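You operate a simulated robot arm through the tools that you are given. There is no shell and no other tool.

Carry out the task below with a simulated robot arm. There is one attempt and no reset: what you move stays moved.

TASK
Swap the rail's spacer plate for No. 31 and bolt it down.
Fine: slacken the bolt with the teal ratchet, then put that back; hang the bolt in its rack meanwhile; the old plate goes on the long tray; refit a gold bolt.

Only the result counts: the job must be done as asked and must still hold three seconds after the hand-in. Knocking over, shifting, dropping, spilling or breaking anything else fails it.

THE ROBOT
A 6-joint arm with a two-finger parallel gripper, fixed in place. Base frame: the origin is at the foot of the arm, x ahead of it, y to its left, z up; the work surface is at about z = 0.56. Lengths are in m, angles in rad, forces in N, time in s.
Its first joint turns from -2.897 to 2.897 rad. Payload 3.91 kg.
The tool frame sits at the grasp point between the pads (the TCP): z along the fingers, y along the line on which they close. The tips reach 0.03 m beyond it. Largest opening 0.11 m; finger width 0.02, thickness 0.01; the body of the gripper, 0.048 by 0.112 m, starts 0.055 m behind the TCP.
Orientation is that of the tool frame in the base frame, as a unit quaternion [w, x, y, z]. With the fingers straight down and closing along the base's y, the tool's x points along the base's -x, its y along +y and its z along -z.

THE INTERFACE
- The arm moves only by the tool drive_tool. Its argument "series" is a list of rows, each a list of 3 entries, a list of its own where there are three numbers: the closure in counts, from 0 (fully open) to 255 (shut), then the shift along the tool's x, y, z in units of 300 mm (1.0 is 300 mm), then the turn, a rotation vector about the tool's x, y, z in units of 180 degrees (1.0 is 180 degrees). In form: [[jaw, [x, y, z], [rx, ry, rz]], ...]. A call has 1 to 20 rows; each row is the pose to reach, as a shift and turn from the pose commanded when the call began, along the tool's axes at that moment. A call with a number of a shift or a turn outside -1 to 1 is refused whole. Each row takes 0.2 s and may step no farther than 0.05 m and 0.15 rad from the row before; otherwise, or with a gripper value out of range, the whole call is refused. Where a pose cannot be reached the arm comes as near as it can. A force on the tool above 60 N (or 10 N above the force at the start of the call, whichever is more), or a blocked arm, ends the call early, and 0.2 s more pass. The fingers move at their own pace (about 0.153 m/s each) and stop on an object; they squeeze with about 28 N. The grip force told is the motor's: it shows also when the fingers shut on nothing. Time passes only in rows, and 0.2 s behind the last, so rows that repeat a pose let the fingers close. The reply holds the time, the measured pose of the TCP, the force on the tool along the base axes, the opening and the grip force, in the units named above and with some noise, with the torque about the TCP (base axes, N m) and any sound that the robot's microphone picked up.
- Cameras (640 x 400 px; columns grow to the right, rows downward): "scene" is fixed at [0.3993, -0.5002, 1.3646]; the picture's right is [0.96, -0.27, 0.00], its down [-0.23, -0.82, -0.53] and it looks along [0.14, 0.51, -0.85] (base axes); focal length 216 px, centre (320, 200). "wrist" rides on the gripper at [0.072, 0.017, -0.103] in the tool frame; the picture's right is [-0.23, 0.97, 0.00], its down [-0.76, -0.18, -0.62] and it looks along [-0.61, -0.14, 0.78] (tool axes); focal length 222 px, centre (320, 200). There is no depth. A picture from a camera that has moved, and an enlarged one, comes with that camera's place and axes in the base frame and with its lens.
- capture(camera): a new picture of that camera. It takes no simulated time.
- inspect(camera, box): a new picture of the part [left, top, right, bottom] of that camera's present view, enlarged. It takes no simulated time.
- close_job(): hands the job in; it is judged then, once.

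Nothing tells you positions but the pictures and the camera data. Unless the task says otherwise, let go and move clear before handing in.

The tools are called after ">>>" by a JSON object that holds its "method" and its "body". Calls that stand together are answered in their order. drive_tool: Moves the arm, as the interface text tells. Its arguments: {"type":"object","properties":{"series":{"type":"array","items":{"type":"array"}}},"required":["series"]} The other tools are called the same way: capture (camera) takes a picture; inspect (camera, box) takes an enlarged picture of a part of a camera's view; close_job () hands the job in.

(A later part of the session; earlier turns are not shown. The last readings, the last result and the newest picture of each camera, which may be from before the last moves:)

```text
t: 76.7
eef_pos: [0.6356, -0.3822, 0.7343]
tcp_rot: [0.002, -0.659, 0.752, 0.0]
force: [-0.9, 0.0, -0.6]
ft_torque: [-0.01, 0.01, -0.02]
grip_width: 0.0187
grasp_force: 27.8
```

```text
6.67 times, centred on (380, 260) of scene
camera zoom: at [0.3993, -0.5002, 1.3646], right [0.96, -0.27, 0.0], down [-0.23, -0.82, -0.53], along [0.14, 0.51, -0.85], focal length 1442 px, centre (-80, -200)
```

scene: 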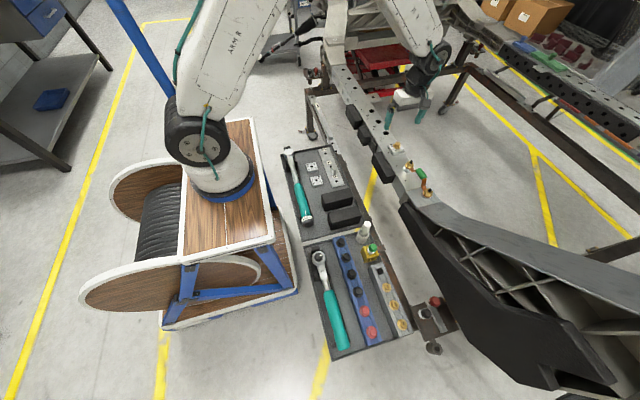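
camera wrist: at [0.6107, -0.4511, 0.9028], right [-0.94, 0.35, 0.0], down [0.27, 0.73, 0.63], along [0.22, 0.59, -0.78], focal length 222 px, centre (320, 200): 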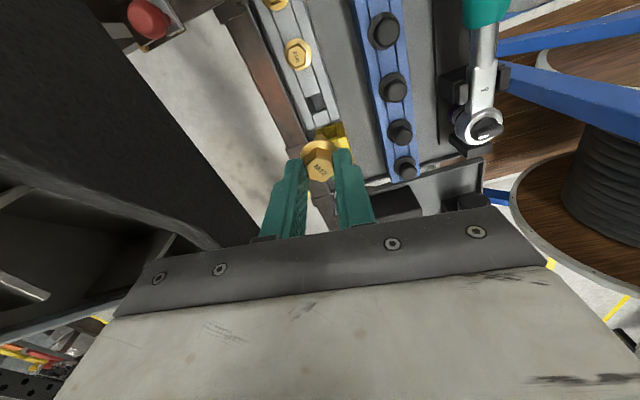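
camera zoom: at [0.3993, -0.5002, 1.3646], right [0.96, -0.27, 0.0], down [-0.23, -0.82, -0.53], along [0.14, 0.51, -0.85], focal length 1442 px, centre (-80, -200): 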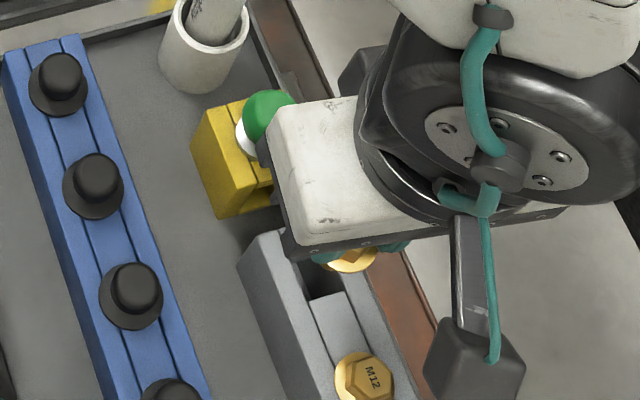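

The pocket is about 20 mm square, centred near (0.644, -0.378). I'm aligning over it and lowering partway.

>>> {"method": "drive_tool", "body": {"series": [[255, [-0.016, -0.026, 0.0], [0, 0, 0]], [255, [-0.016, -0.026, 0.06], [0, 0, 0]], [255, [-0.016, -0.026, 0.1], [0, 0, 0]]]}}

>>> {"method": "inspect", "body": {"camera": "wrist", "box": [240, 60, 400, 180]}}

>>> {"method": "inspect", "body": {"camera": "scene", "box": [360, 240, 410, 290]}}

```text
t: 77.5
eef_pos: [0.6456, -0.3789, 0.7028]
tcp_rot: [0.003, -0.659, 0.752, 0.0]
force: [-0.6, 0.4, -1.4]
ft_torque: [0.02, -0.01, -0.01]
grip_width: 0.0189
grasp_force: 28.0
```

```text
3.33 times, centred on (320, 120) of wrist
camera zoom: at [0.6193, -0.4494, 0.8055], right [-0.94, 0.35, 0.0], down [0.27, 0.73, 0.63], along [0.22, 0.59, -0.78], focal length 740 px, centre (320, 467)
```

zoom: 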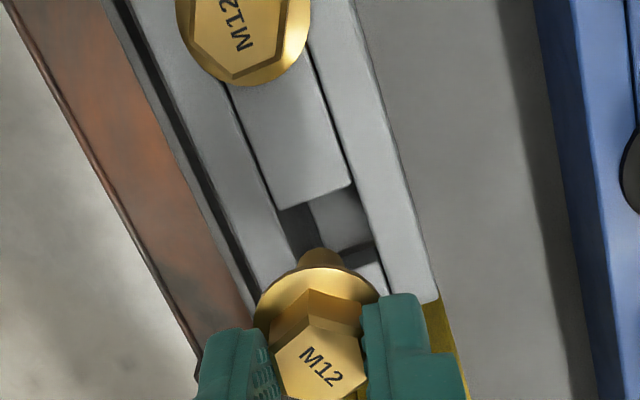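

```text
8.00 times, centred on (385, 265) of scene
camera zoom: at [0.3993, -0.5002, 1.3646], right [0.96, -0.27, 0.0], down [-0.23, -0.82, -0.53], along [0.14, 0.51, -0.85], focal length 1730 px, centre (-200, -320)
```

zoom: 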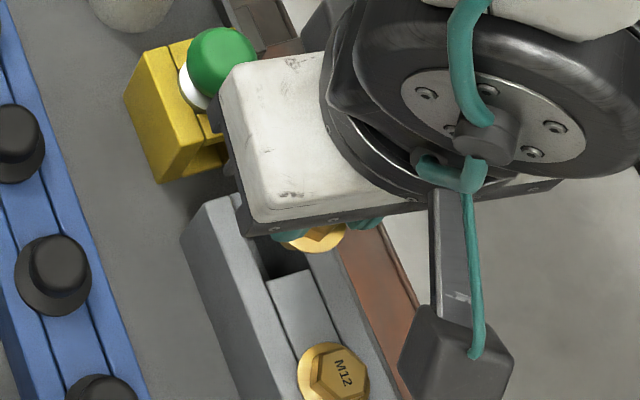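

The refined pocket centre is (0.645, -0.3755), with the rack top near z≈0.60. I'm shifting +3 mm in y and lowering the shank into it.

>>> {"method": "drive_tool", "body": {"series": [[255, [-0.01, 0.001, 0.0], [0, 0, 0]], [255, [-0.01, 0.001, 0.05], [0, 0, 0]], [255, [-0.01, 0.001, 0.1], [0, 0, 0]], [255, [-0.01, 0.001, 0.13], [0, 0, 0]]]}}

>>> {"method": "inspect", "body": {"camera": "wrist", "box": [240, 100, 400, 220]}}

>>> {"method": "inspect", "body": {"camera": "scene", "box": [360, 250, 400, 280]}}

```text
t: 78.5
eef_pos: [0.6457, -0.3758, 0.6634]
tcp_rot: [0.003, -0.659, 0.752, 0.0]
force: [0.5, -1.0, -0.3]
ft_torque: [-0.01, 0.02, 0.03]
grip_width: 0.019
grasp_force: 28.8
```

```text
3.33 times, centred on (320, 160) of wrist
camera zoom: at [0.6197, -0.4463, 0.7664], right [-0.94, 0.35, 0.0], down [0.27, 0.73, 0.63], along [0.22, 0.59, -0.78], focal length 740 px, centre (320, 333)
```

zoom: 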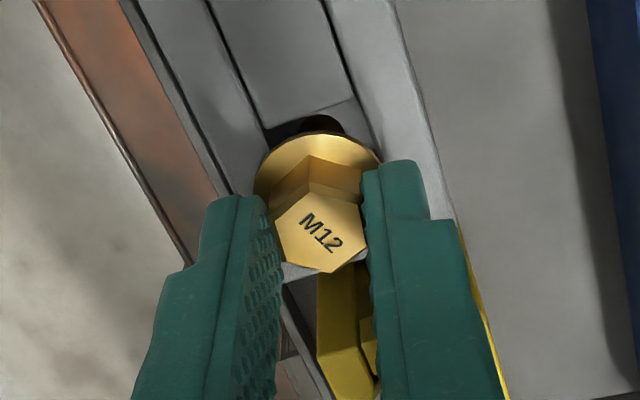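

```text
13.33 times, centred on (380, 265) of scene
camera zoom: at [0.3993, -0.5002, 1.3646], right [0.96, -0.27, 0.0], down [-0.23, -0.82, -0.53], along [0.14, 0.51, -0.85], focal length 2883 px, centre (-480, -667)
```

zoom: 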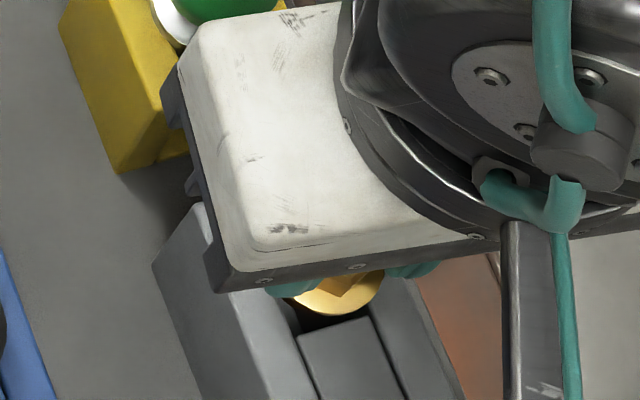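

The shank is entering the pocket. I'm lowering further until the flange rests.

>>> {"method": "drive_tool", "body": {"series": [[255, [0, 0, 0.03], [0, 0, 0]], [255, [0, 0, 0.055], [0, 0, 0]], [255, [0, 0, 0.07], [0, 0, 0]]]}}

>>> {"method": "inspect", "body": {"camera": "wrist", "box": [240, 100, 400, 220]}}

>>> {"method": "inspect", "body": {"camera": "scene", "box": [360, 250, 400, 280]}}

```text
t: 79.1
eef_pos: [0.6461, -0.3773, 0.6529]
tcp_rot: [0.004, -0.659, 0.752, -0.002]
force: [-12.2, 6.3, 33.2]
ft_torque: [0.36, 0.24, 0.09]
grip_width: 0.0193
grasp_force: 27.6
stopped in row 3: the force on the tool passed its limit at 74 N (the readings are from after the stop); the commanded pose is now the measured one
```

```text
3.33 times, centred on (320, 160) of wrist
camera zoom: at [0.6204, -0.4463, 0.7551], right [-0.94, 0.35, -0.01], down [0.27, 0.73, 0.63], along [0.22, 0.58, -0.78], focal length 740 px, centre (320, 333)
```

zoom: 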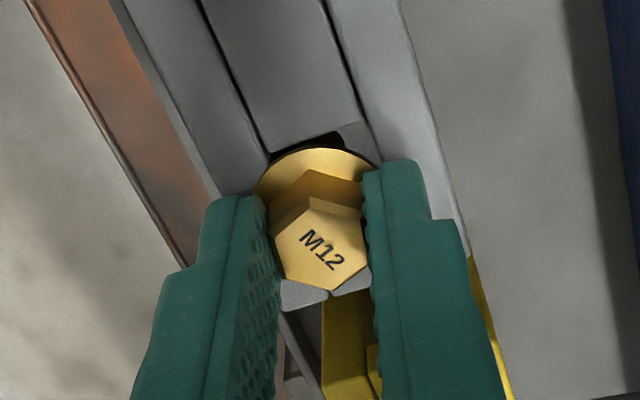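

```text
13.33 times, centred on (380, 265) of scene
camera zoom: at [0.3993, -0.5002, 1.3646], right [0.96, -0.27, 0.0], down [-0.23, -0.82, -0.53], along [0.14, 0.51, -0.85], focal length 2883 px, centre (-480, -667)
```

zoom: 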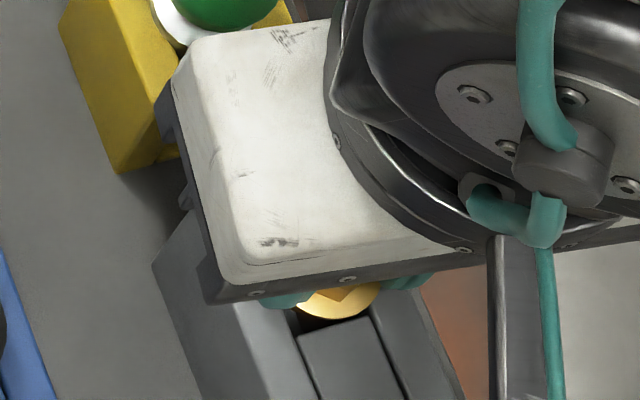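

It hit something at z≈0.653, and the reaction pushes toward -x. I'm backing up to look at the alignment.

>>> {"method": "drive_tool", "body": {"series": [[255, [0, 0, -0.03], [0, 0, 0]], [255, [0, 0, -0.07], [0, 0, 0]], [255, [0, 0, -0.1], [0, 0, 0]]]}}

>>> {"method": "inspect", "body": {"camera": "wrist", "box": [240, 60, 400, 180]}}

>>> {"method": "inspect", "body": {"camera": "scene", "box": [360, 250, 400, 280]}}

```text
t: 79.9
eef_pos: [0.6472, -0.3755, 0.6806]
tcp_rot: [0.002, -0.66, 0.752, -0.001]
force: [-4.2, 0.0, -1.5]
ft_torque: [0.01, 0.22, 0.0]
grip_width: 0.0193
grasp_force: 28.4
```

```text
3.33 times, centred on (320, 120) of wrist
camera zoom: at [0.6208, -0.4466, 0.7828], right [-0.94, 0.35, -0.01], down [0.27, 0.73, 0.63], along [0.22, 0.58, -0.78], focal length 740 px, centre (320, 467)
```

zoom: 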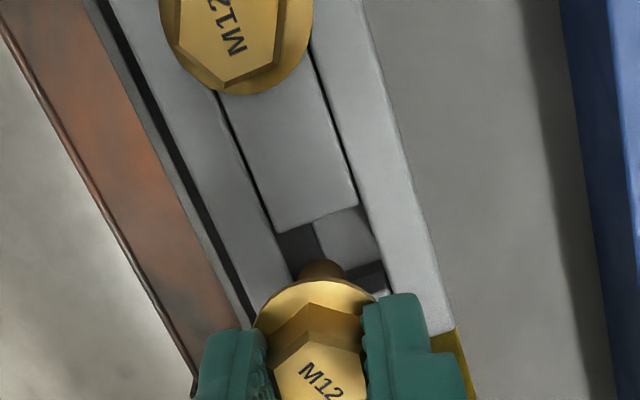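

```text
13.33 times, centred on (380, 265) of scene
camera zoom: at [0.3993, -0.5002, 1.3646], right [0.96, -0.27, 0.0], down [-0.23, -0.82, -0.53], along [0.14, 0.51, -0.85], focal length 2883 px, centre (-480, -667)
```

zoom: 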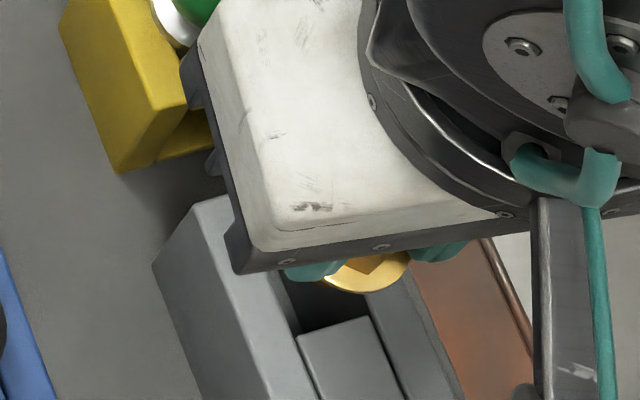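

I'm shifting about 3 mm toward -x and 1 mm toward +y, and lowering carefully again.

>>> {"method": "drive_tool", "body": {"series": [[255, [-0.002, 0.0103, 0], [0, 0, 0]], [255, [-0.002, 0.0103, 0], [0, 0, 0]]]}}

>>> {"method": "inspect", "body": {"camera": "wrist", "box": [290, 90, 370, 150]}}

```text
t: 80.5
eef_pos: [0.6463, -0.3755, 0.6816]
tcp_rot: [0.002, -0.659, 0.752, -0.003]
force: [0.7, -2.0, -0.3]
ft_torque: [-0.1, -0.05, -0.03]
grip_width: 0.0189
grasp_force: 27.7
```

```text
6.67 times, centred on (330, 120) of wrist
camera zoom: at [0.6187, -0.4458, 0.7832], right [-0.94, 0.35, -0.01], down [0.27, 0.73, 0.62], along [0.23, 0.58, -0.78], focal length 1481 px, centre (253, 733)
```

zoom: 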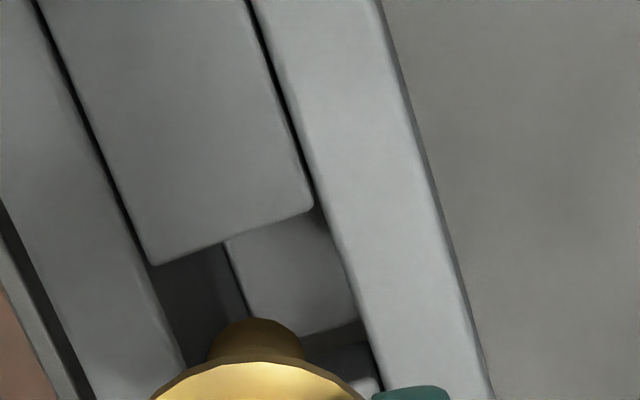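

The shank would clip the pocket's -y edge, so I'm shifting +3 mm in y and lowering in small steps.

>>> {"method": "drive_tool", "body": {"series": [[255, [-0.01, 0.0013, 0], [0, 0, 0]], [255, [-0.01, 0.0013, 0.03], [0, 0, 0]], [255, [-0.01, 0.0013, 0.06], [0, 0, 0]], [255, [-0.01, 0.0013, 0.08], [0, 0, 0]]]}}

>>> {"method": "inspect", "body": {"camera": "wrist", "box": [280, 100, 360, 160]}}

```text
t: 81.5
eef_pos: [0.6452, -0.3729, 0.6564]
tcp_rot: [0.003, -0.659, 0.752, -0.002]
force: [-0.3, -16.4, 3.4]
ft_torque: [-0.54, -0.02, -0.02]
grip_width: 0.019
grasp_force: 28.3
```

```text
6.67 times, centred on (320, 130) of wrist
camera zoom: at [0.6184, -0.4426, 0.7585], right [-0.94, 0.35, -0.01], down [0.27, 0.73, 0.63], along [0.22, 0.58, -0.78], focal length 1481 px, centre (320, 667)
```

zoom: 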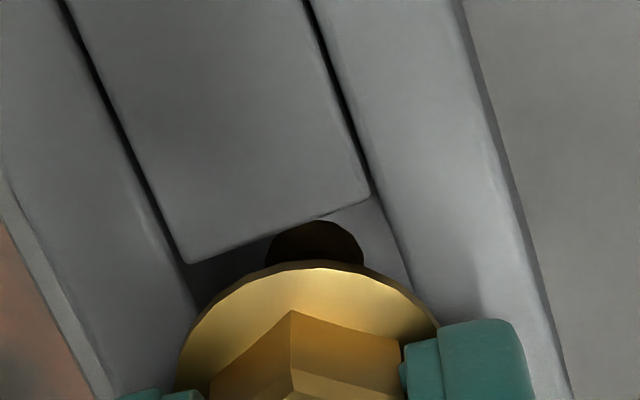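

There's now a push toward -y, so the opening is tight. I'm easing back 1.5 mm and continuing down.

>>> {"method": "drive_tool", "body": {"series": [[255, [0.005, 0, -0.005], [0, 0, 0]], [255, [0.005, 0, 0.005], [0, 0, 0]], [255, [0.005, 0, 0.015], [0, 0, 0]]]}}

>>> {"method": "inspect", "body": {"camera": "wrist", "box": [280, 100, 360, 160]}}

```text
t: 82.3
eef_pos: [0.6443, -0.3732, 0.6538]
tcp_rot: [0.004, -0.66, 0.751, -0.002]
force: [-2.3, 6.2, 21.0]
ft_torque: [0.41, -0.09, 0.02]
grip_width: 0.019
grasp_force: 28.0
```

```text
6.67 times, centred on (320, 130) of wrist
camera zoom: at [0.6183, -0.4428, 0.7559], right [-0.94, 0.35, -0.01], down [0.27, 0.73, 0.63], along [0.22, 0.58, -0.78], focal length 1481 px, centre (320, 667)
```

zoom: 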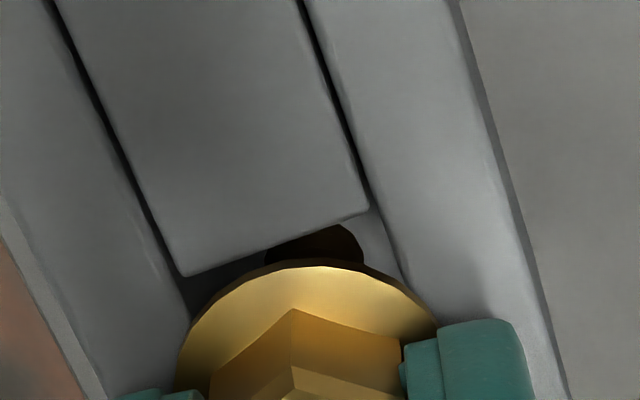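

>>> {"method": "inspect", "body": {"camera": "scene", "box": [365, 255, 395, 280]}}

>>> {"method": "capture", "body": {"camera": "wrist"}}

```text
16.00 times, centred on (380, 268) of scene
camera zoom: at [0.3993, -0.5002, 1.3646], right [0.96, -0.27, 0.0], down [-0.23, -0.82, -0.53], along [0.14, 0.51, -0.85], focal length 3460 px, centre (-640, -880)
```

zoom: 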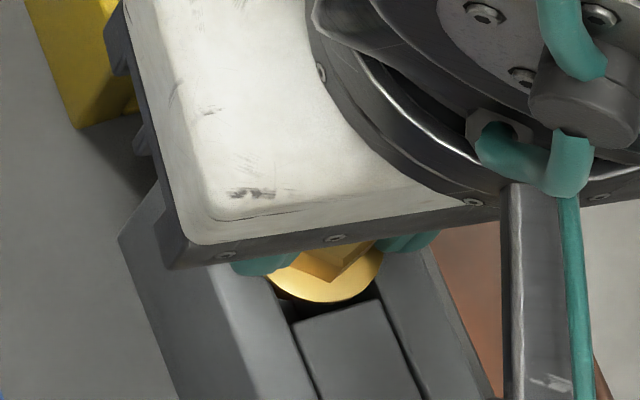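

```text
taken
camera wrist: at [0.6183, -0.4428, 0.7559], right [-0.94, 0.35, -0.01], down [0.27, 0.73, 0.63], along [0.22, 0.58, -0.78], focal length 222 px, centre (320, 200)
```

wrist: 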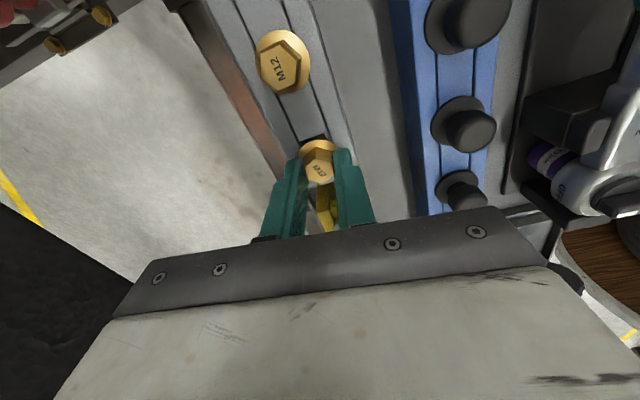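

I'm raising a little, easing another 1 mm toward -y, and trying again.

>>> {"method": "drive_tool", "body": {"series": [[255, [0, 0, -0.017], [0, 0, 0]], [255, [0.004, 0, -0.017], [0, 0, 0]], [255, [0.004, 0, -0.005], [0, 0, 0]], [255, [0.004, 0, 0.003], [0, 0, 0]]]}}

>>> {"method": "inspect", "body": {"camera": "wrist", "box": [280, 100, 360, 160]}}

```text
t: 83.3
eef_pos: [0.6439, -0.3755, 0.6528]
tcp_rot: [0.002, -0.659, 0.752, -0.003]
force: [-4.7, 2.1, 20.0]
ft_torque: [0.22, 0.19, 0.0]
grip_width: 0.0188
grasp_force: 28.2
```

```text
6.67 times, centred on (320, 130) of wrist
camera zoom: at [0.6178, -0.4454, 0.7559], right [-0.94, 0.35, -0.01], down [0.27, 0.73, 0.62], along [0.23, 0.58, -0.78], focal length 1481 px, centre (320, 667)
```

zoom: 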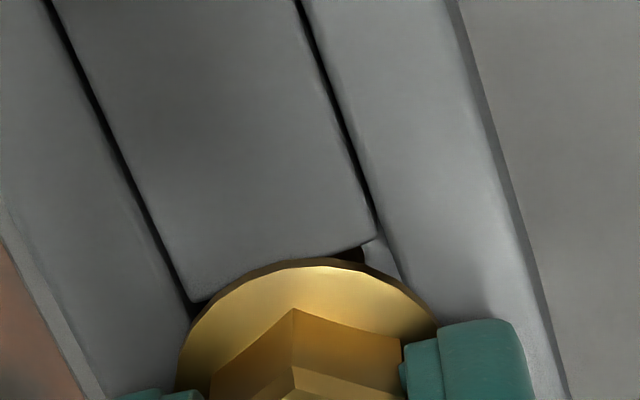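

Contact always comes at the same height (z≈0.653), so the flange is most likely resting on the rack. I'm relaxing the load and opening gently.

>>> {"method": "drive_tool", "body": {"series": [[255, [0, 0, -0.004], [0, 0, 0]], [220, [0, 0, -0.004], [0, 0, 0]], [190, [0, 0, -0.004], [0, 0, 0]], [170, [0, 0, -0.004], [0, 0, 0]]]}}

>>> {"method": "inspect", "body": {"camera": "wrist", "box": [260, 100, 380, 190]}}

```text
t: 84.3
eef_pos: [0.6447, -0.3745, 0.6531]
tcp_rot: [0.004, -0.66, 0.751, -0.002]
force: [1.6, 0.0, 4.2]
ft_torque: [0.02, 0.08, 0.03]
grip_width: 0.0363
grasp_force: 0.0
```

```text
4.44 times, centred on (320, 145) of wrist
camera zoom: at [0.618, -0.4446, 0.7555], right [-0.94, 0.35, -0.01], down [0.27, 0.73, 0.63], along [0.22, 0.58, -0.78], focal length 987 px, centre (320, 444)
```

zoom: 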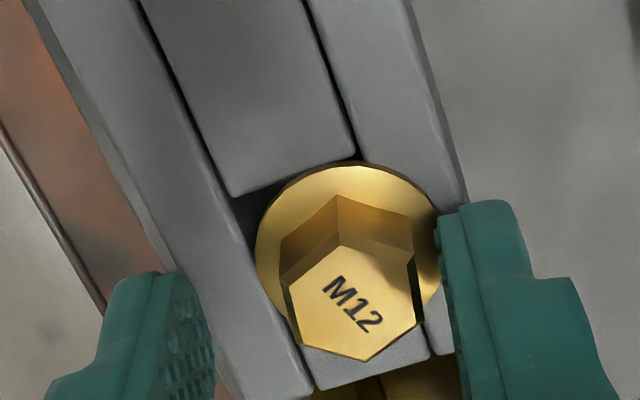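

The bolt sits in the pocket with its flange over the opening. The fingertips are just touching the rack top, so I'm lifting off gently and checking.

>>> {"method": "drive_tool", "body": {"series": [[165, [0, 0, -0.015], [0, 0, 0]], [140, [0, 0, -0.06], [0, 0, 0]], [100, [0, 0, -0.15], [0, 0, 0]], [60, [0, 0, -0.28], [0, 0, 0]]]}}

>>> {"method": "inspect", "body": {"camera": "wrist", "box": [220, 20, 400, 155]}}

>>> {"method": "inspect", "body": {"camera": "scene", "box": [350, 235, 420, 345]}}

```text
t: 85.3
eef_pos: [0.6433, -0.3733, 0.7379]
tcp_rot: [0.002, -0.659, 0.752, -0.001]
force: [-0.1, -0.8, 0.2]
ft_torque: [-0.03, 0.01, 0.0]
grip_width: 0.0844
grasp_force: 0.0
```

```text
2.96 times, centred on (310, 88) of wrist
camera zoom: at [0.6173, -0.4439, 0.8389], right [-0.94, 0.35, 0.0], down [0.27, 0.73, 0.63], along [0.22, 0.58, -0.78], focal length 658 px, centre (350, 533)
```

zoom: 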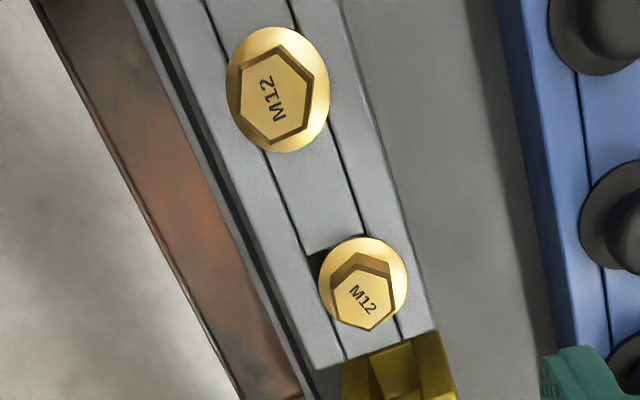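

```text
3.64 times, centred on (385, 290) of scene
camera zoom: at [0.3993, -0.5002, 1.3646], right [0.96, -0.27, 0.0], down [-0.23, -0.82, -0.53], along [0.14, 0.51, -0.85], focal length 786 px, centre (84, -127)
```

zoom: 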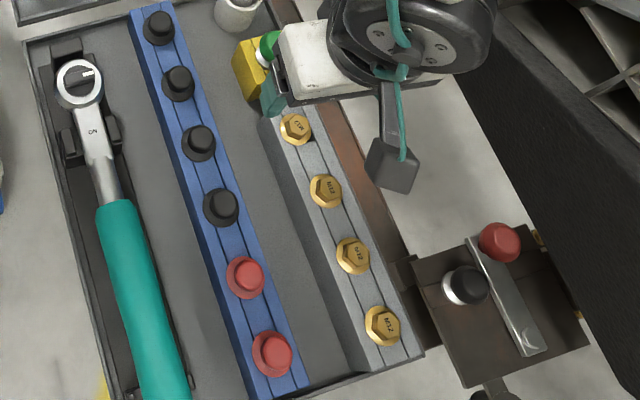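

The bolt now hangs in its rack. Next is plate 27, so I'm going up and back to the rail.

>>> {"method": "drive_tool", "body": {"series": [[30, [0, 0, -0.14], [0, 0, 0]], [0, [0, 0, -0.28], [0, 0, 0]], [0, [0, 0, -0.42], [0, 0, 0]], [0, [0, 0, -0.56], [0, 0, 0]], [0, [-0.06, 0.008, -0.66], [0, 0, 0]], [0, [-0.2, 0.026, -0.67], [0, 0, 0]], [0, [-0.34, 0.044, -0.67], [0, 0, 0]], [0, [-0.48, 0.062, -0.67], [0, 0, 0]], [0, [-0.62, 0.08, -0.67], [0, 0, 0]], [0, [-0.76, 0.098, -0.67], [0, 0, 0]], [0, [-0.9, 0.117, -0.67], [0, 0, 0]], [0, [-0.959, 0.125, -0.67], [0, 0, 0]]]}}

>>> {"method": "capture", "body": {"camera": "wrist"}}

```text
t: 87.9
eef_pos: [0.6423, -0.083, 0.9374]
tcp_rot: [0.003, -0.659, 0.752, -0.002]
force: [-0.3, 0.0, -0.5]
ft_torque: [0.0, -0.01, 0.04]
grip_width: 0.1101
grasp_force: 0.1
```

```text
taken
camera wrist: at [0.6159, -0.1542, 1.0394], right [-0.94, 0.35, -0.01], down [0.27, 0.73, 0.63], along [0.22, 0.58, -0.78], focal length 222 px, centre (320, 200)
```

wrist: 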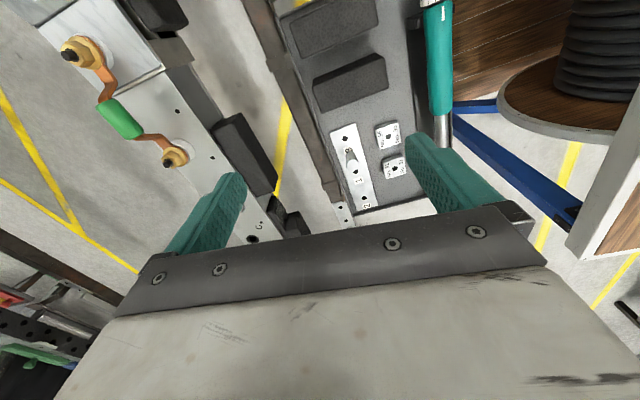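

>>> {"method": "drive_tool", "body": {"series": [[0, [-0.07, -0.109, 0], [0, 0, -0.007]], [0, [-0.14, -0.217, 0], [0, 0, -0.014]], [0, [-0.21, -0.326, 0], [0, 0, -0.021]], [0, [-0.28, -0.434, 0.03], [0, 0, -0.028]], [0, [-0.35, -0.543, 0.08], [0, 0, -0.035]], [0, [-0.421, -0.651, 0.15], [0, 0, -0.041]]]}}

>>> {"method": "capture", "body": {"camera": "wrist"}}

>>> {"method": "inspect", "body": {"camera": "wrist", "box": [240, 30, 400, 150]}}

>>> {"method": "inspect", "body": {"camera": "scene", "box": [270, 140, 370, 240]}}

```text
t: 89.3
eef_pos: [0.8528, 0.0148, 0.8933]
tcp_rot: [0.001, -0.706, 0.708, -0.002]
force: [0.0, -0.2, 0.9]
ft_torque: [0.02, -0.04, 0.0]
grip_width: 0.1098
grasp_force: 0.0
```

```text
taken
camera wrist: at [0.8346, -0.0585, 0.9965], right [-0.97, 0.23, -0.01], down [0.17, 0.76, 0.62], along [0.15, 0.61, -0.78], focal length 222 px, centre (320, 200)
```

wrist: 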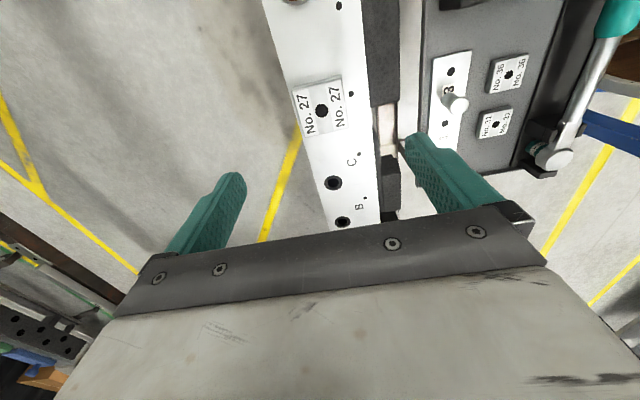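

```text
3.33 times, centred on (320, 90) of wrist
camera zoom: at [0.8346, -0.0585, 0.9965], right [-0.97, 0.23, -0.01], down [0.17, 0.76, 0.62], along [0.15, 0.61, -0.78], focal length 740 px, centre (320, 567)
```

zoom: 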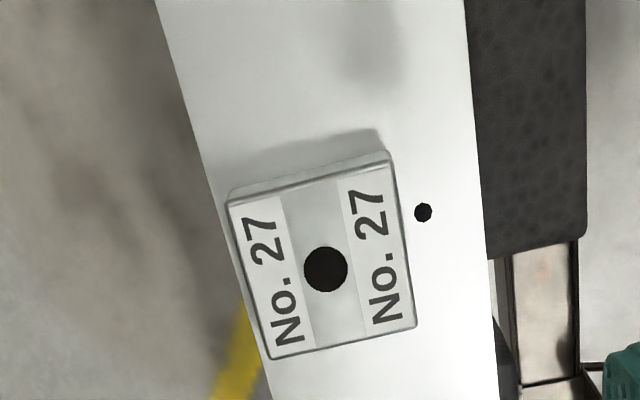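

```text
4.00 times, centred on (320, 190) of scene
camera zoom: at [0.3993, -0.5002, 1.3646], right [0.96, -0.27, 0.0], down [-0.23, -0.82, -0.53], along [0.14, 0.51, -0.85], focal length 865 px, centre (320, 240)
```

zoom: 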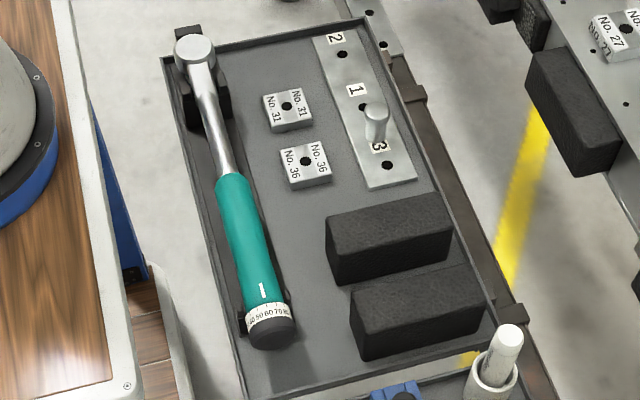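

Plate 27 is centred at (0.850, 0.0116), about 50 mm square and aligned with the base axes. I'm lowering with the jaws closing along x to take it by its sides.

>>> {"method": "drive_tool", "body": {"series": [[70, [0.0107, 0.0093, 0.12], [0, 0, 0]], [70, [0.0107, 0.0093, 0.24], [0, 0, 0]], [70, [0.0107, 0.0093, 0.31], [0, 0, 0]]]}}

>>> {"method": "inspect", "body": {"camera": "wrist", "box": [220, 80, 420, 230]}}

>>> {"method": "inspect", "body": {"camera": "scene", "box": [380, 120, 430, 160]}}

```text
t: 90.1
eef_pos: [0.8506, 0.0117, 0.8004]
tcp_rot: [0.003, -0.706, 0.708, -0.001]
force: [0.7, 0.2, -0.3]
ft_torque: [0.03, -0.01, -0.04]
grip_width: 0.0795
grasp_force: 0.0
```

```text
2.67 times, centred on (320, 155) of wrist
camera zoom: at [0.8332, -0.0607, 0.9029], right [-0.97, 0.23, -0.01], down [0.17, 0.76, 0.62], along [0.15, 0.61, -0.78], focal length 592 px, centre (320, 320)
```

zoom: 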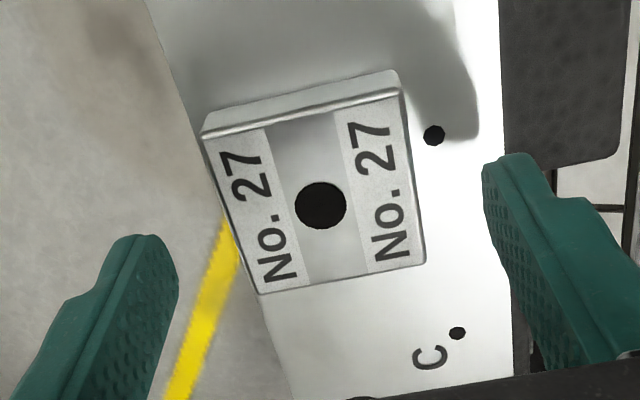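

```text
10.00 times, centred on (405, 140) of scene
camera zoom: at [0.3993, -0.5002, 1.3646], right [0.96, -0.27, 0.0], down [-0.23, -0.82, -0.53], along [0.14, 0.51, -0.85], focal length 2162 px, centre (-530, 800)
```

zoom: 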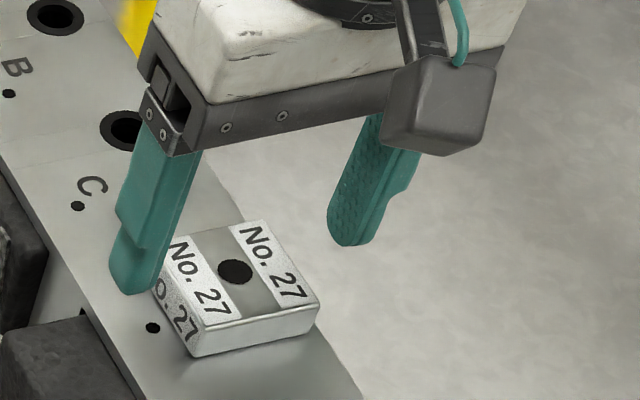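

It's centred. I'm lowering to z=0.780 and closing on the plate.

>>> {"method": "drive_tool", "body": {"series": [[70, [-0.003, 0, 0.04], [0, 0, 0]], [70, [-0.003, 0, 0.068], [0, 0, 0]], [150, [-0.003, 0, 0.068], [0, 0, 0]], [255, [-0.003, 0, 0.068], [0, 0, 0]], [255, [-0.003, 0, 0.068], [0, 0, 0]]]}}

>>> {"method": "inspect", "body": {"camera": "wrist", "box": [220, 80, 420, 230]}}

```text
t: 91.3
eef_pos: [0.8491, 0.0142, 0.7802]
tcp_rot: [0.002, -0.706, 0.708, -0.002]
force: [-9.5, 1.9, 18.0]
ft_torque: [0.06, 0.94, -0.03]
grip_width: 0.0498
grasp_force: 27.6
```

```text
2.67 times, centred on (320, 155) of wrist
camera zoom: at [0.8323, -0.0601, 0.8828], right [-0.97, 0.23, -0.01], down [0.17, 0.76, 0.62], along [0.15, 0.61, -0.78], focal length 592 px, centre (320, 320)
```

zoom: 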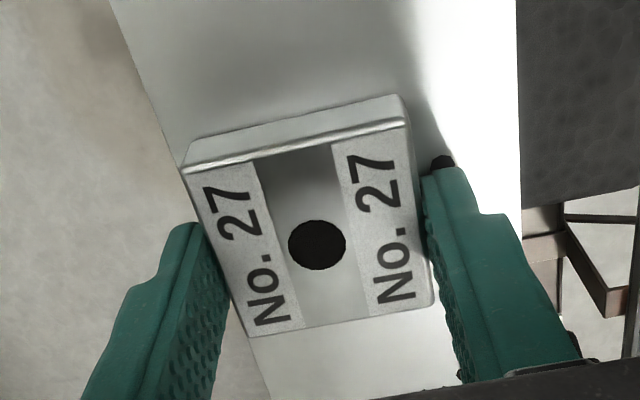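

Gripped at 49.8 mm. I'm lifting it off the rail.

>>> {"method": "drive_tool", "body": {"series": [[255, [0, 0, -0.015], [0, 0, 0]], [255, [0, 0, -0.06], [0, 0, 0]], [255, [0, 0, -0.16], [0, 0, 0]], [255, [0, 0, -0.3], [0, 0, 0]], [255, [0, 0, -0.44], [0, 0, 0]]]}}

>>> {"method": "inspect", "body": {"camera": "scene", "box": [360, 80, 440, 180]}}

>>> {"method": "capture", "body": {"camera": "wrist"}}

```text
t: 92.5
eef_pos: [0.8523, 0.0114, 0.9109]
tcp_rot: [0.002, -0.706, 0.708, -0.002]
force: [0.0, -0.7, -3.0]
ft_torque: [0.02, 0.01, -0.01]
grip_width: 0.0494
grasp_force: 28.3
```

```text
4.00 times, centred on (400, 130) of scene
camera zoom: at [0.3993, -0.5002, 1.3646], right [0.96, -0.27, 0.0], down [-0.23, -0.82, -0.53], along [0.14, 0.51, -0.85], focal length 865 px, centre (0, 480)
```

zoom: 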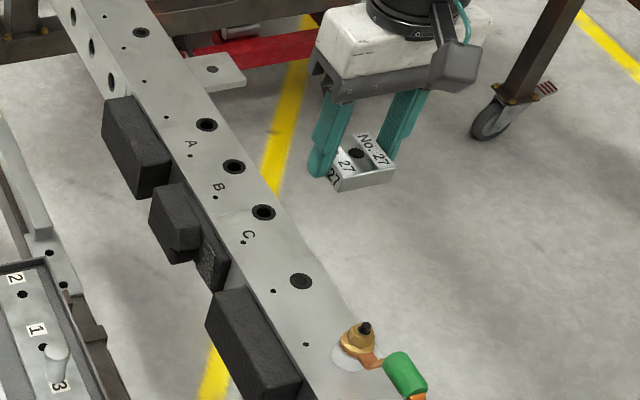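

```text
taken
camera wrist: at [0.835, -0.0614, 1.0139], right [-0.97, 0.23, 0.0], down [0.18, 0.76, 0.62], along [0.15, 0.61, -0.78], focal length 222 px, centre (320, 200)
```

wrist: 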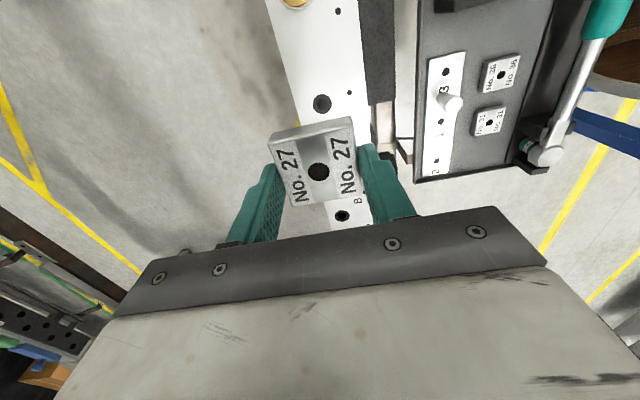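

Plate 27 is off the rail. I'm zooming in on the exposed rail hole for its exact position, then carrying the plate toward the long tray.

>>> {"method": "inspect", "body": {"camera": "wrist", "box": [280, 70, 380, 130]}}

>>> {"method": "drive_tool", "body": {"series": [[255, [-0.075, 0.098, 0], [0, 0, 0]], [255, [-0.15, 0.196, 0], [0, 0, 0]], [255, [-0.225, 0.294, 0], [0, 0, 0]], [255, [-0.3, 0.392, 0], [0, 0, 0]], [255, [-0.375, 0.49, 0], [0, 0, 0]], [255, [-0.45, 0.588, 0], [0, 0, 0]], [255, [-0.5, 0.686, 0], [0, 0, 0]], [255, [-0.5, 0.784, 0], [0, 0, 0]], [255, [-0.5, 0.882, 0], [0, 0, 0]], [255, [-0.5, 0.973, 0], [0, 0, 0]]]}}

>>> {"method": "capture", "body": {"camera": "wrist"}}

```text
6.40 times, centred on (330, 100) of wrist
camera zoom: at [0.835, -0.0614, 1.0139], right [-0.97, 0.23, 0.0], down [0.18, 0.76, 0.62], along [0.15, 0.61, -0.78], focal length 1422 px, centre (256, 840)
```

zoom: 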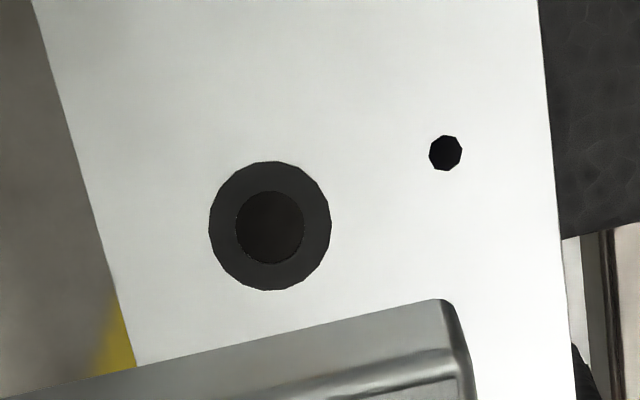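

```text
t: 94.7
eef_pos: [0.5577, 0.1622, 0.9108]
tcp_rot: [0.003, -0.706, 0.708, -0.004]
force: [0.9, 0.2, -2.2]
ft_torque: [0.02, -0.02, -0.01]
grip_width: 0.0496
grasp_force: 28.1
```

```text
taken
camera wrist: at [0.5396, 0.0898, 1.0127], right [-0.97, 0.23, -0.01], down [0.17, 0.76, 0.62], along [0.15, 0.61, -0.78], focal length 222 px, centre (320, 200)
```

wrist: 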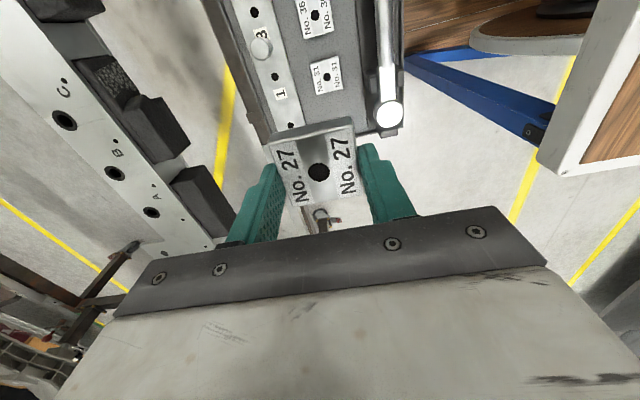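

The free spot on the long tray at its +y end, near (0.543, 0.238), is clear of everything. I'm moving above it and lowering partway.

>>> {"method": "drive_tool", "body": {"series": [[255, [-0.13, 0.025, 0], [0, 0, 0]], [255, [-0.2527, 0.049, 0], [0, 0, 0]], [255, [-0.2527, 0.049, 0.15], [0, 0, 0]], [255, [-0.2527, 0.049, 0.3], [0, 0, 0]], [255, [-0.2527, 0.049, 0.45], [0, 0, 0]], [255, [-0.2527, 0.049, 0.6], [0, 0, 0]], [255, [-0.2527, 0.049, 0.75], [0, 0, 0]]]}}

>>> {"method": "capture", "body": {"camera": "wrist"}}

>>> {"method": "inspect", "body": {"camera": "scene", "box": [270, 130, 370, 200]}}

```text
t: 96.3
eef_pos: [0.5464, 0.2356, 0.686]
tcp_rot: [0.003, -0.706, 0.708, -0.003]
force: [-1.3, -0.3, -2.5]
ft_torque: [0.05, -0.01, 0.0]
grip_width: 0.0497
grasp_force: 28.5
```

```text
taken
camera wrist: at [0.5286, 0.1626, 0.7879], right [-0.97, 0.23, -0.01], down [0.17, 0.76, 0.63], along [0.15, 0.61, -0.78], focal length 222 px, centre (320, 200)
```

wrist: 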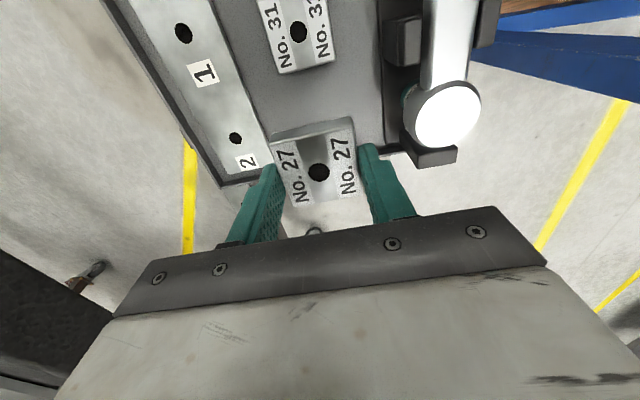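

```text
5.71 times, centred on (320, 165) of scene
camera zoom: at [0.3993, -0.5002, 1.3646], right [0.96, -0.27, 0.0], down [-0.23, -0.82, -0.53], along [0.14, 0.51, -0.85], focal length 1236 px, centre (320, 400)
```

zoom: 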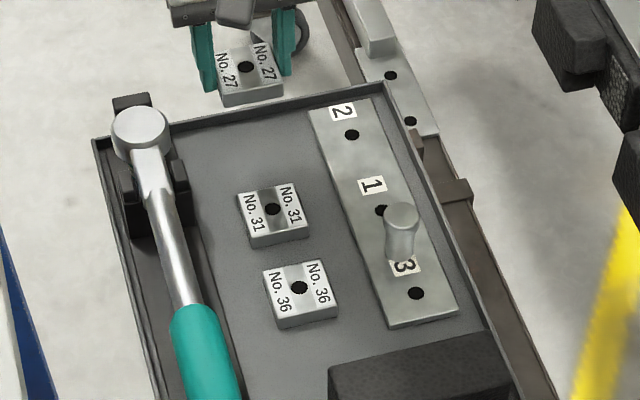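

Clear all round. I'm lowering to just above the tray floor.

>>> {"method": "drive_tool", "body": {"series": [[255, [0.012, 0, 0.12], [0, 0, 0]], [255, [0.012, 0, 0.22], [0, 0, 0]], [255, [0.012, 0, 0.27], [0, 0, 0]]]}}

>>> {"method": "inspect", "body": {"camera": "wrist", "box": [220, 60, 420, 220]}}

>>> {"method": "inspect", "body": {"camera": "scene", "box": [270, 130, 370, 200]}}

```text
t: 97.1
eef_pos: [0.5477, 0.2337, 0.6035]
tcp_rot: [0.003, -0.707, 0.708, -0.002]
force: [-0.1, -0.6, -2.4]
ft_torque: [0.0, 0.04, -0.02]
grip_width: 0.0498
grasp_force: 28.2
```

```text
2.50 times, centred on (320, 140) of wrist
camera zoom: at [0.5298, 0.1607, 0.7064], right [-0.97, 0.23, 0.0], down [0.18, 0.76, 0.63], along [0.15, 0.61, -0.78], focal length 555 px, centre (320, 350)
```

zoom: 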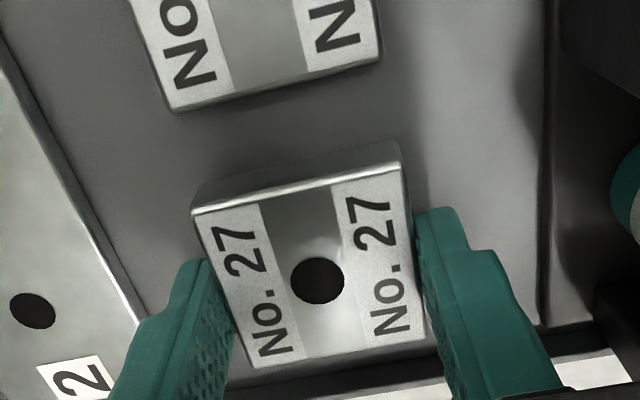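

```text
5.71 times, centred on (320, 165) of scene
camera zoom: at [0.3993, -0.5002, 1.3646], right [0.96, -0.27, 0.0], down [-0.23, -0.82, -0.53], along [0.14, 0.51, -0.85], focal length 1236 px, centre (320, 400)
```

zoom: 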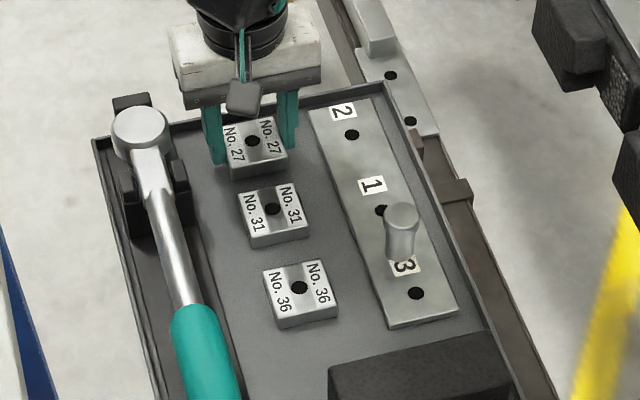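

>>> {"method": "drive_tool", "body": {"series": [[255, [0.01, 0, 0.01], [0, 0, 0]], [255, [0.01, 0, 0.018], [0, 0, 0]], [255, [0.01, 0, 0.024], [0, 0, 0]]]}}

```text
t: 97.9
eef_pos: [0.5461, 0.2317, 0.5972]
tcp_rot: [0.002, -0.707, 0.707, -0.004]
force: [-0.4, -0.1, -3.0]
ft_torque: [0.01, -0.02, 0.0]
grip_width: 0.0496
grasp_force: 28.4
```

>>> {"method": "drive_tool", "body": {"series": [[255, [0, 0, 0.005], [0, 0, 0]], [255, [0, 0, 0.01], [0, 0, 0]]]}}

```text
t: 98.5
eef_pos: [0.5458, 0.232, 0.5945]
tcp_rot: [0.003, -0.706, 0.708, -0.002]
force: [-0.2, -0.7, -3.2]
ft_torque: [0.0, -0.02, -0.02]
grip_width: 0.0494
grasp_force: 27.9
```

>>> {"method": "drive_tool", "body": {"series": [[255, [0, 0, 0.004], [0, 0, 0]], [255, [0, 0, 0.008], [0, 0, 0]]]}}

```text
t: 99.1
eef_pos: [0.5458, 0.2331, 0.5914]
tcp_rot: [0.002, -0.707, 0.708, -0.003]
force: [-0.8, -0.7, -2.0]
ft_torque: [-0.02, 0.03, -0.01]
grip_width: 0.0494
grasp_force: 27.9
```

>>> {"method": "drive_tool", "body": {"series": [[255, [0, 0, 0.004], [0, 0, 0]], [255, [0, 0, 0.008], [0, 0, 0]]]}}

>>> {"method": "inspect", "body": {"camera": "scene", "box": [295, 140, 335, 170]}}

```text
t: 99.7
eef_pos: [0.5453, 0.2328, 0.5909]
tcp_rot: [0.002, -0.706, 0.708, -0.003]
force: [0.6, -1.2, 14.6]
ft_torque: [-0.08, 0.45, 0.07]
grip_width: 0.0495
grasp_force: 27.9
```

```text
13.33 times, centred on (315, 155) of scene
camera zoom: at [0.3993, -0.5002, 1.3646], right [0.96, -0.27, 0.0], down [-0.23, -0.82, -0.53], along [0.14, 0.51, -0.85], focal length 2883 px, centre (387, 800)
```

zoom: 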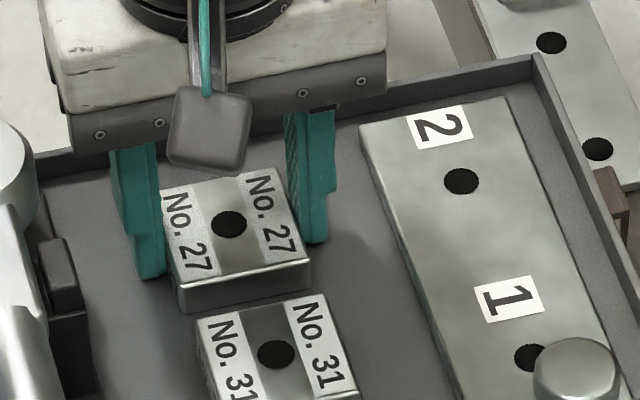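

The plate is resting on the tray floor. I'm opening slightly and lifting away.

>>> {"method": "drive_tool", "body": {"series": [[255, [0, 0, -0.002], [0, 0, 0]], [180, [0, 0, -0.002], [0, 0, 0]], [115, [0, 0, -0.002], [0, 0, 0]], [110, [0, 0, -0.002], [0, 0, 0]], [110, [0, 0, -0.05], [0, 0, 0]], [110, [0, 0, -0.15], [0, 0, 0]], [80, [0, 0, -0.28], [0, 0, 0]]]}}

>>> {"method": "capture", "body": {"camera": "wrist"}}

>>> {"method": "inspect", "body": {"camera": "scene", "box": [270, 130, 370, 200]}}

```text
t: 101.3
eef_pos: [0.5462, 0.233, 0.6729]
tcp_rot: [0.002, -0.706, 0.708, -0.003]
force: [-0.2, 0.2, -1.1]
ft_torque: [0.0, -0.01, 0.0]
grip_width: 0.0753
grasp_force: 0.0
```

```text
taken
camera wrist: at [0.5286, 0.16, 0.7758], right [-0.97, 0.23, -0.01], down [0.18, 0.76, 0.62], along [0.15, 0.61, -0.78], focal length 222 px, centre (320, 200)
```

wrist: 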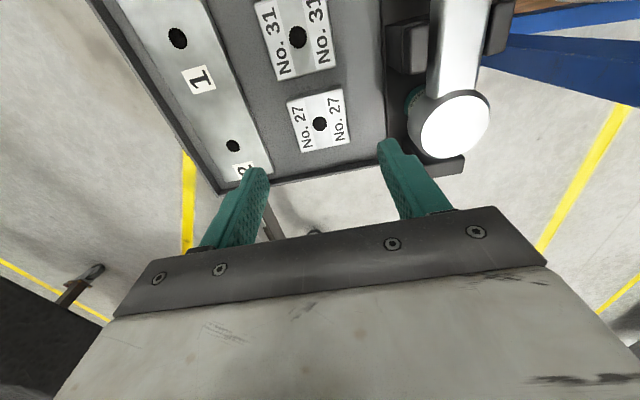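

```text
5.71 times, centred on (320, 165) of scene
camera zoom: at [0.3993, -0.5002, 1.3646], right [0.96, -0.27, 0.0], down [-0.23, -0.82, -0.53], along [0.14, 0.51, -0.85], focal length 1236 px, centre (320, 400)
```

zoom: 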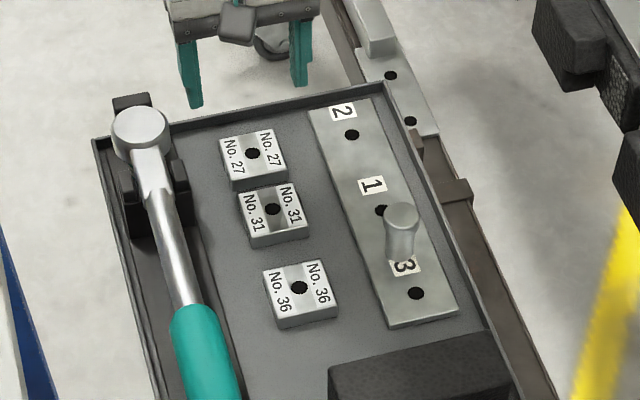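

Plate 27 is on the long tray. I'm measuring plate 31 next.

>>> {"method": "inspect", "body": {"camera": "wrist", "box": [230, 0, 370, 160]}}

```text
2.50 times, centred on (300, 80) of wrist
camera zoom: at [0.5286, 0.16, 0.7758], right [-0.97, 0.23, -0.01], down [0.18, 0.76, 0.62], along [0.15, 0.61, -0.78], focal length 555 px, centre (370, 500)
```

zoom: 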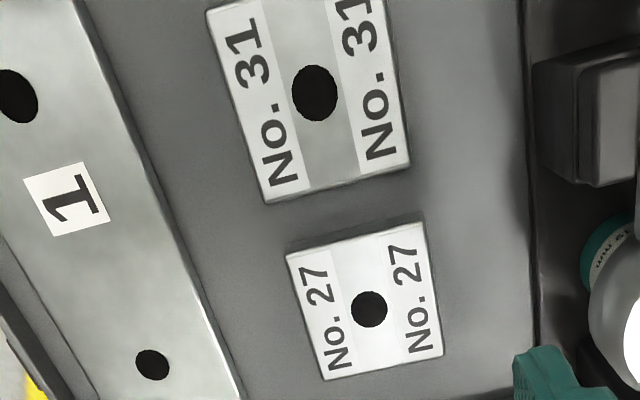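

Plate 31 is centred at (0.547, 0.166) and well aligned. I'm moving over it and lowering.

>>> {"method": "drive_tool", "body": {"series": [[80, [0.12, -0.002, 0], [0, 0, 0]], [80, [0.2233, -0.003, 0], [0, 0, 0]], [85, [0.2233, -0.003, 0.1], [0, 0, 0]], [85, [0.2233, -0.003, 0.18], [0, 0, 0]]]}}

>>> {"method": "inspect", "body": {"camera": "wrist", "box": [220, 60, 420, 220]}}

```text
t: 102.3
eef_pos: [0.5466, 0.1662, 0.6195]
tcp_rot: [0.002, -0.707, 0.708, -0.002]
force: [0.6, -0.7, -0.1]
ft_torque: [0.0, 0.01, 0.05]
grip_width: 0.0734
grasp_force: 0.1
```

```text
2.50 times, centred on (320, 140) of wrist
camera zoom: at [0.5289, 0.0925, 0.7214], right [-0.97, 0.23, -0.01], down [0.17, 0.76, 0.63], along [0.15, 0.61, -0.78], focal length 555 px, centre (320, 350)
```

zoom: 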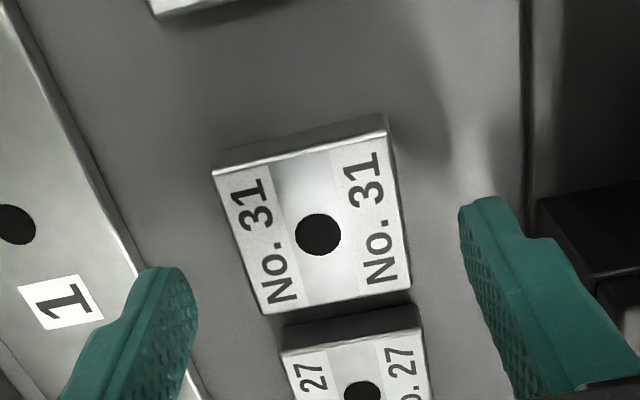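

>>> {"method": "drive_tool", "body": {"series": [[85, [-0.003, -0.002, 0.05], [0, 0, 0]], [85, [-0.003, -0.002, 0.085], [0, 0, 0]], [170, [-0.003, -0.002, 0.085], [0, 0, 0]], [255, [-0.003, -0.002, 0.085], [0, 0, 0]], [255, [-0.003, -0.002, 0.085], [0, 0, 0]]]}}

>>> {"method": "inspect", "body": {"camera": "wrist", "box": [220, 60, 420, 220]}}

```text
t: 103.5
eef_pos: [0.548, 0.1667, 0.5947]
tcp_rot: [0.002, -0.706, 0.708, -0.003]
force: [0.4, -0.4, 1.2]
ft_torque: [-0.01, 0.05, -0.05]
grip_width: 0.0495
grasp_force: 28.2
```

```text
2.50 times, centred on (320, 140) of wrist
camera zoom: at [0.5301, 0.0933, 0.6971], right [-0.97, 0.23, -0.01], down [0.17, 0.76, 0.62], along [0.15, 0.61, -0.78], focal length 555 px, centre (320, 350)
```

zoom: 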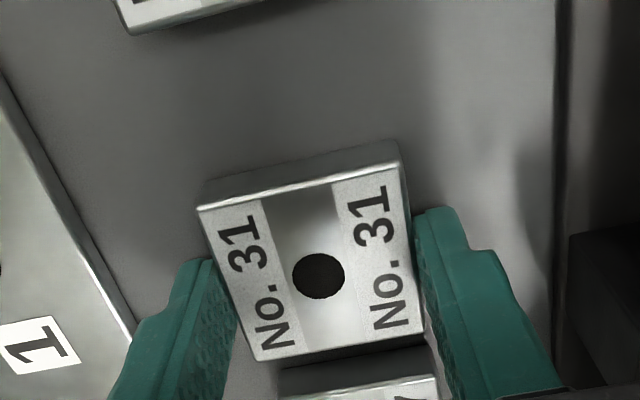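

Plate 31 is gripped. I'm lifting it straight up.

>>> {"method": "drive_tool", "body": {"series": [[255, [0, 0, -0.03], [0, 0, 0]], [255, [0, 0, -0.15], [0, 0, 0]], [255, [0, 0, -0.3], [0, 0, 0]], [255, [0, 0, -0.45], [0, 0, 0]], [255, [0, 0, -0.6], [0, 0, 0]], [255, [0, 0, -0.75], [0, 0, 0]], [255, [0, 0, -0.9], [0, 0, 0]], [255, [0, 0, -1.0], [0, 0, 0]]]}}

>>> {"method": "inspect", "body": {"camera": "scene", "box": [270, 110, 370, 200]}}

```text
t: 105.3
eef_pos: [0.5455, 0.1659, 0.8934]
tcp_rot: [0.003, -0.706, 0.708, -0.002]
force: [1.2, -0.1, -3.4]
ft_torque: [0.03, 0.02, 0.02]
grip_width: 0.0495
grasp_force: 28.4
```

```text
4.44 times, centred on (320, 155) of scene
camera zoom: at [0.3993, -0.5002, 1.3646], right [0.96, -0.27, 0.0], down [-0.23, -0.82, -0.53], along [0.14, 0.51, -0.85], focal length 961 px, centre (320, 400)
```

zoom: 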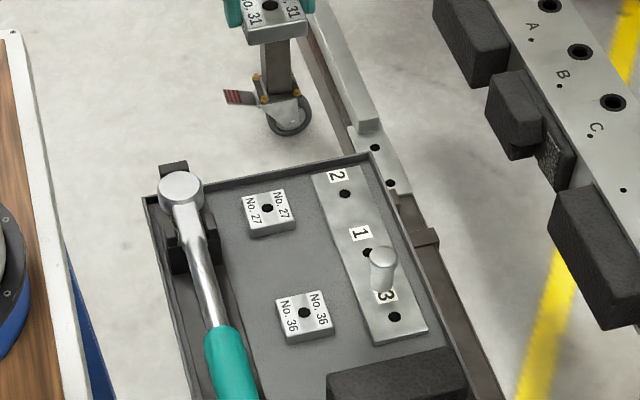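

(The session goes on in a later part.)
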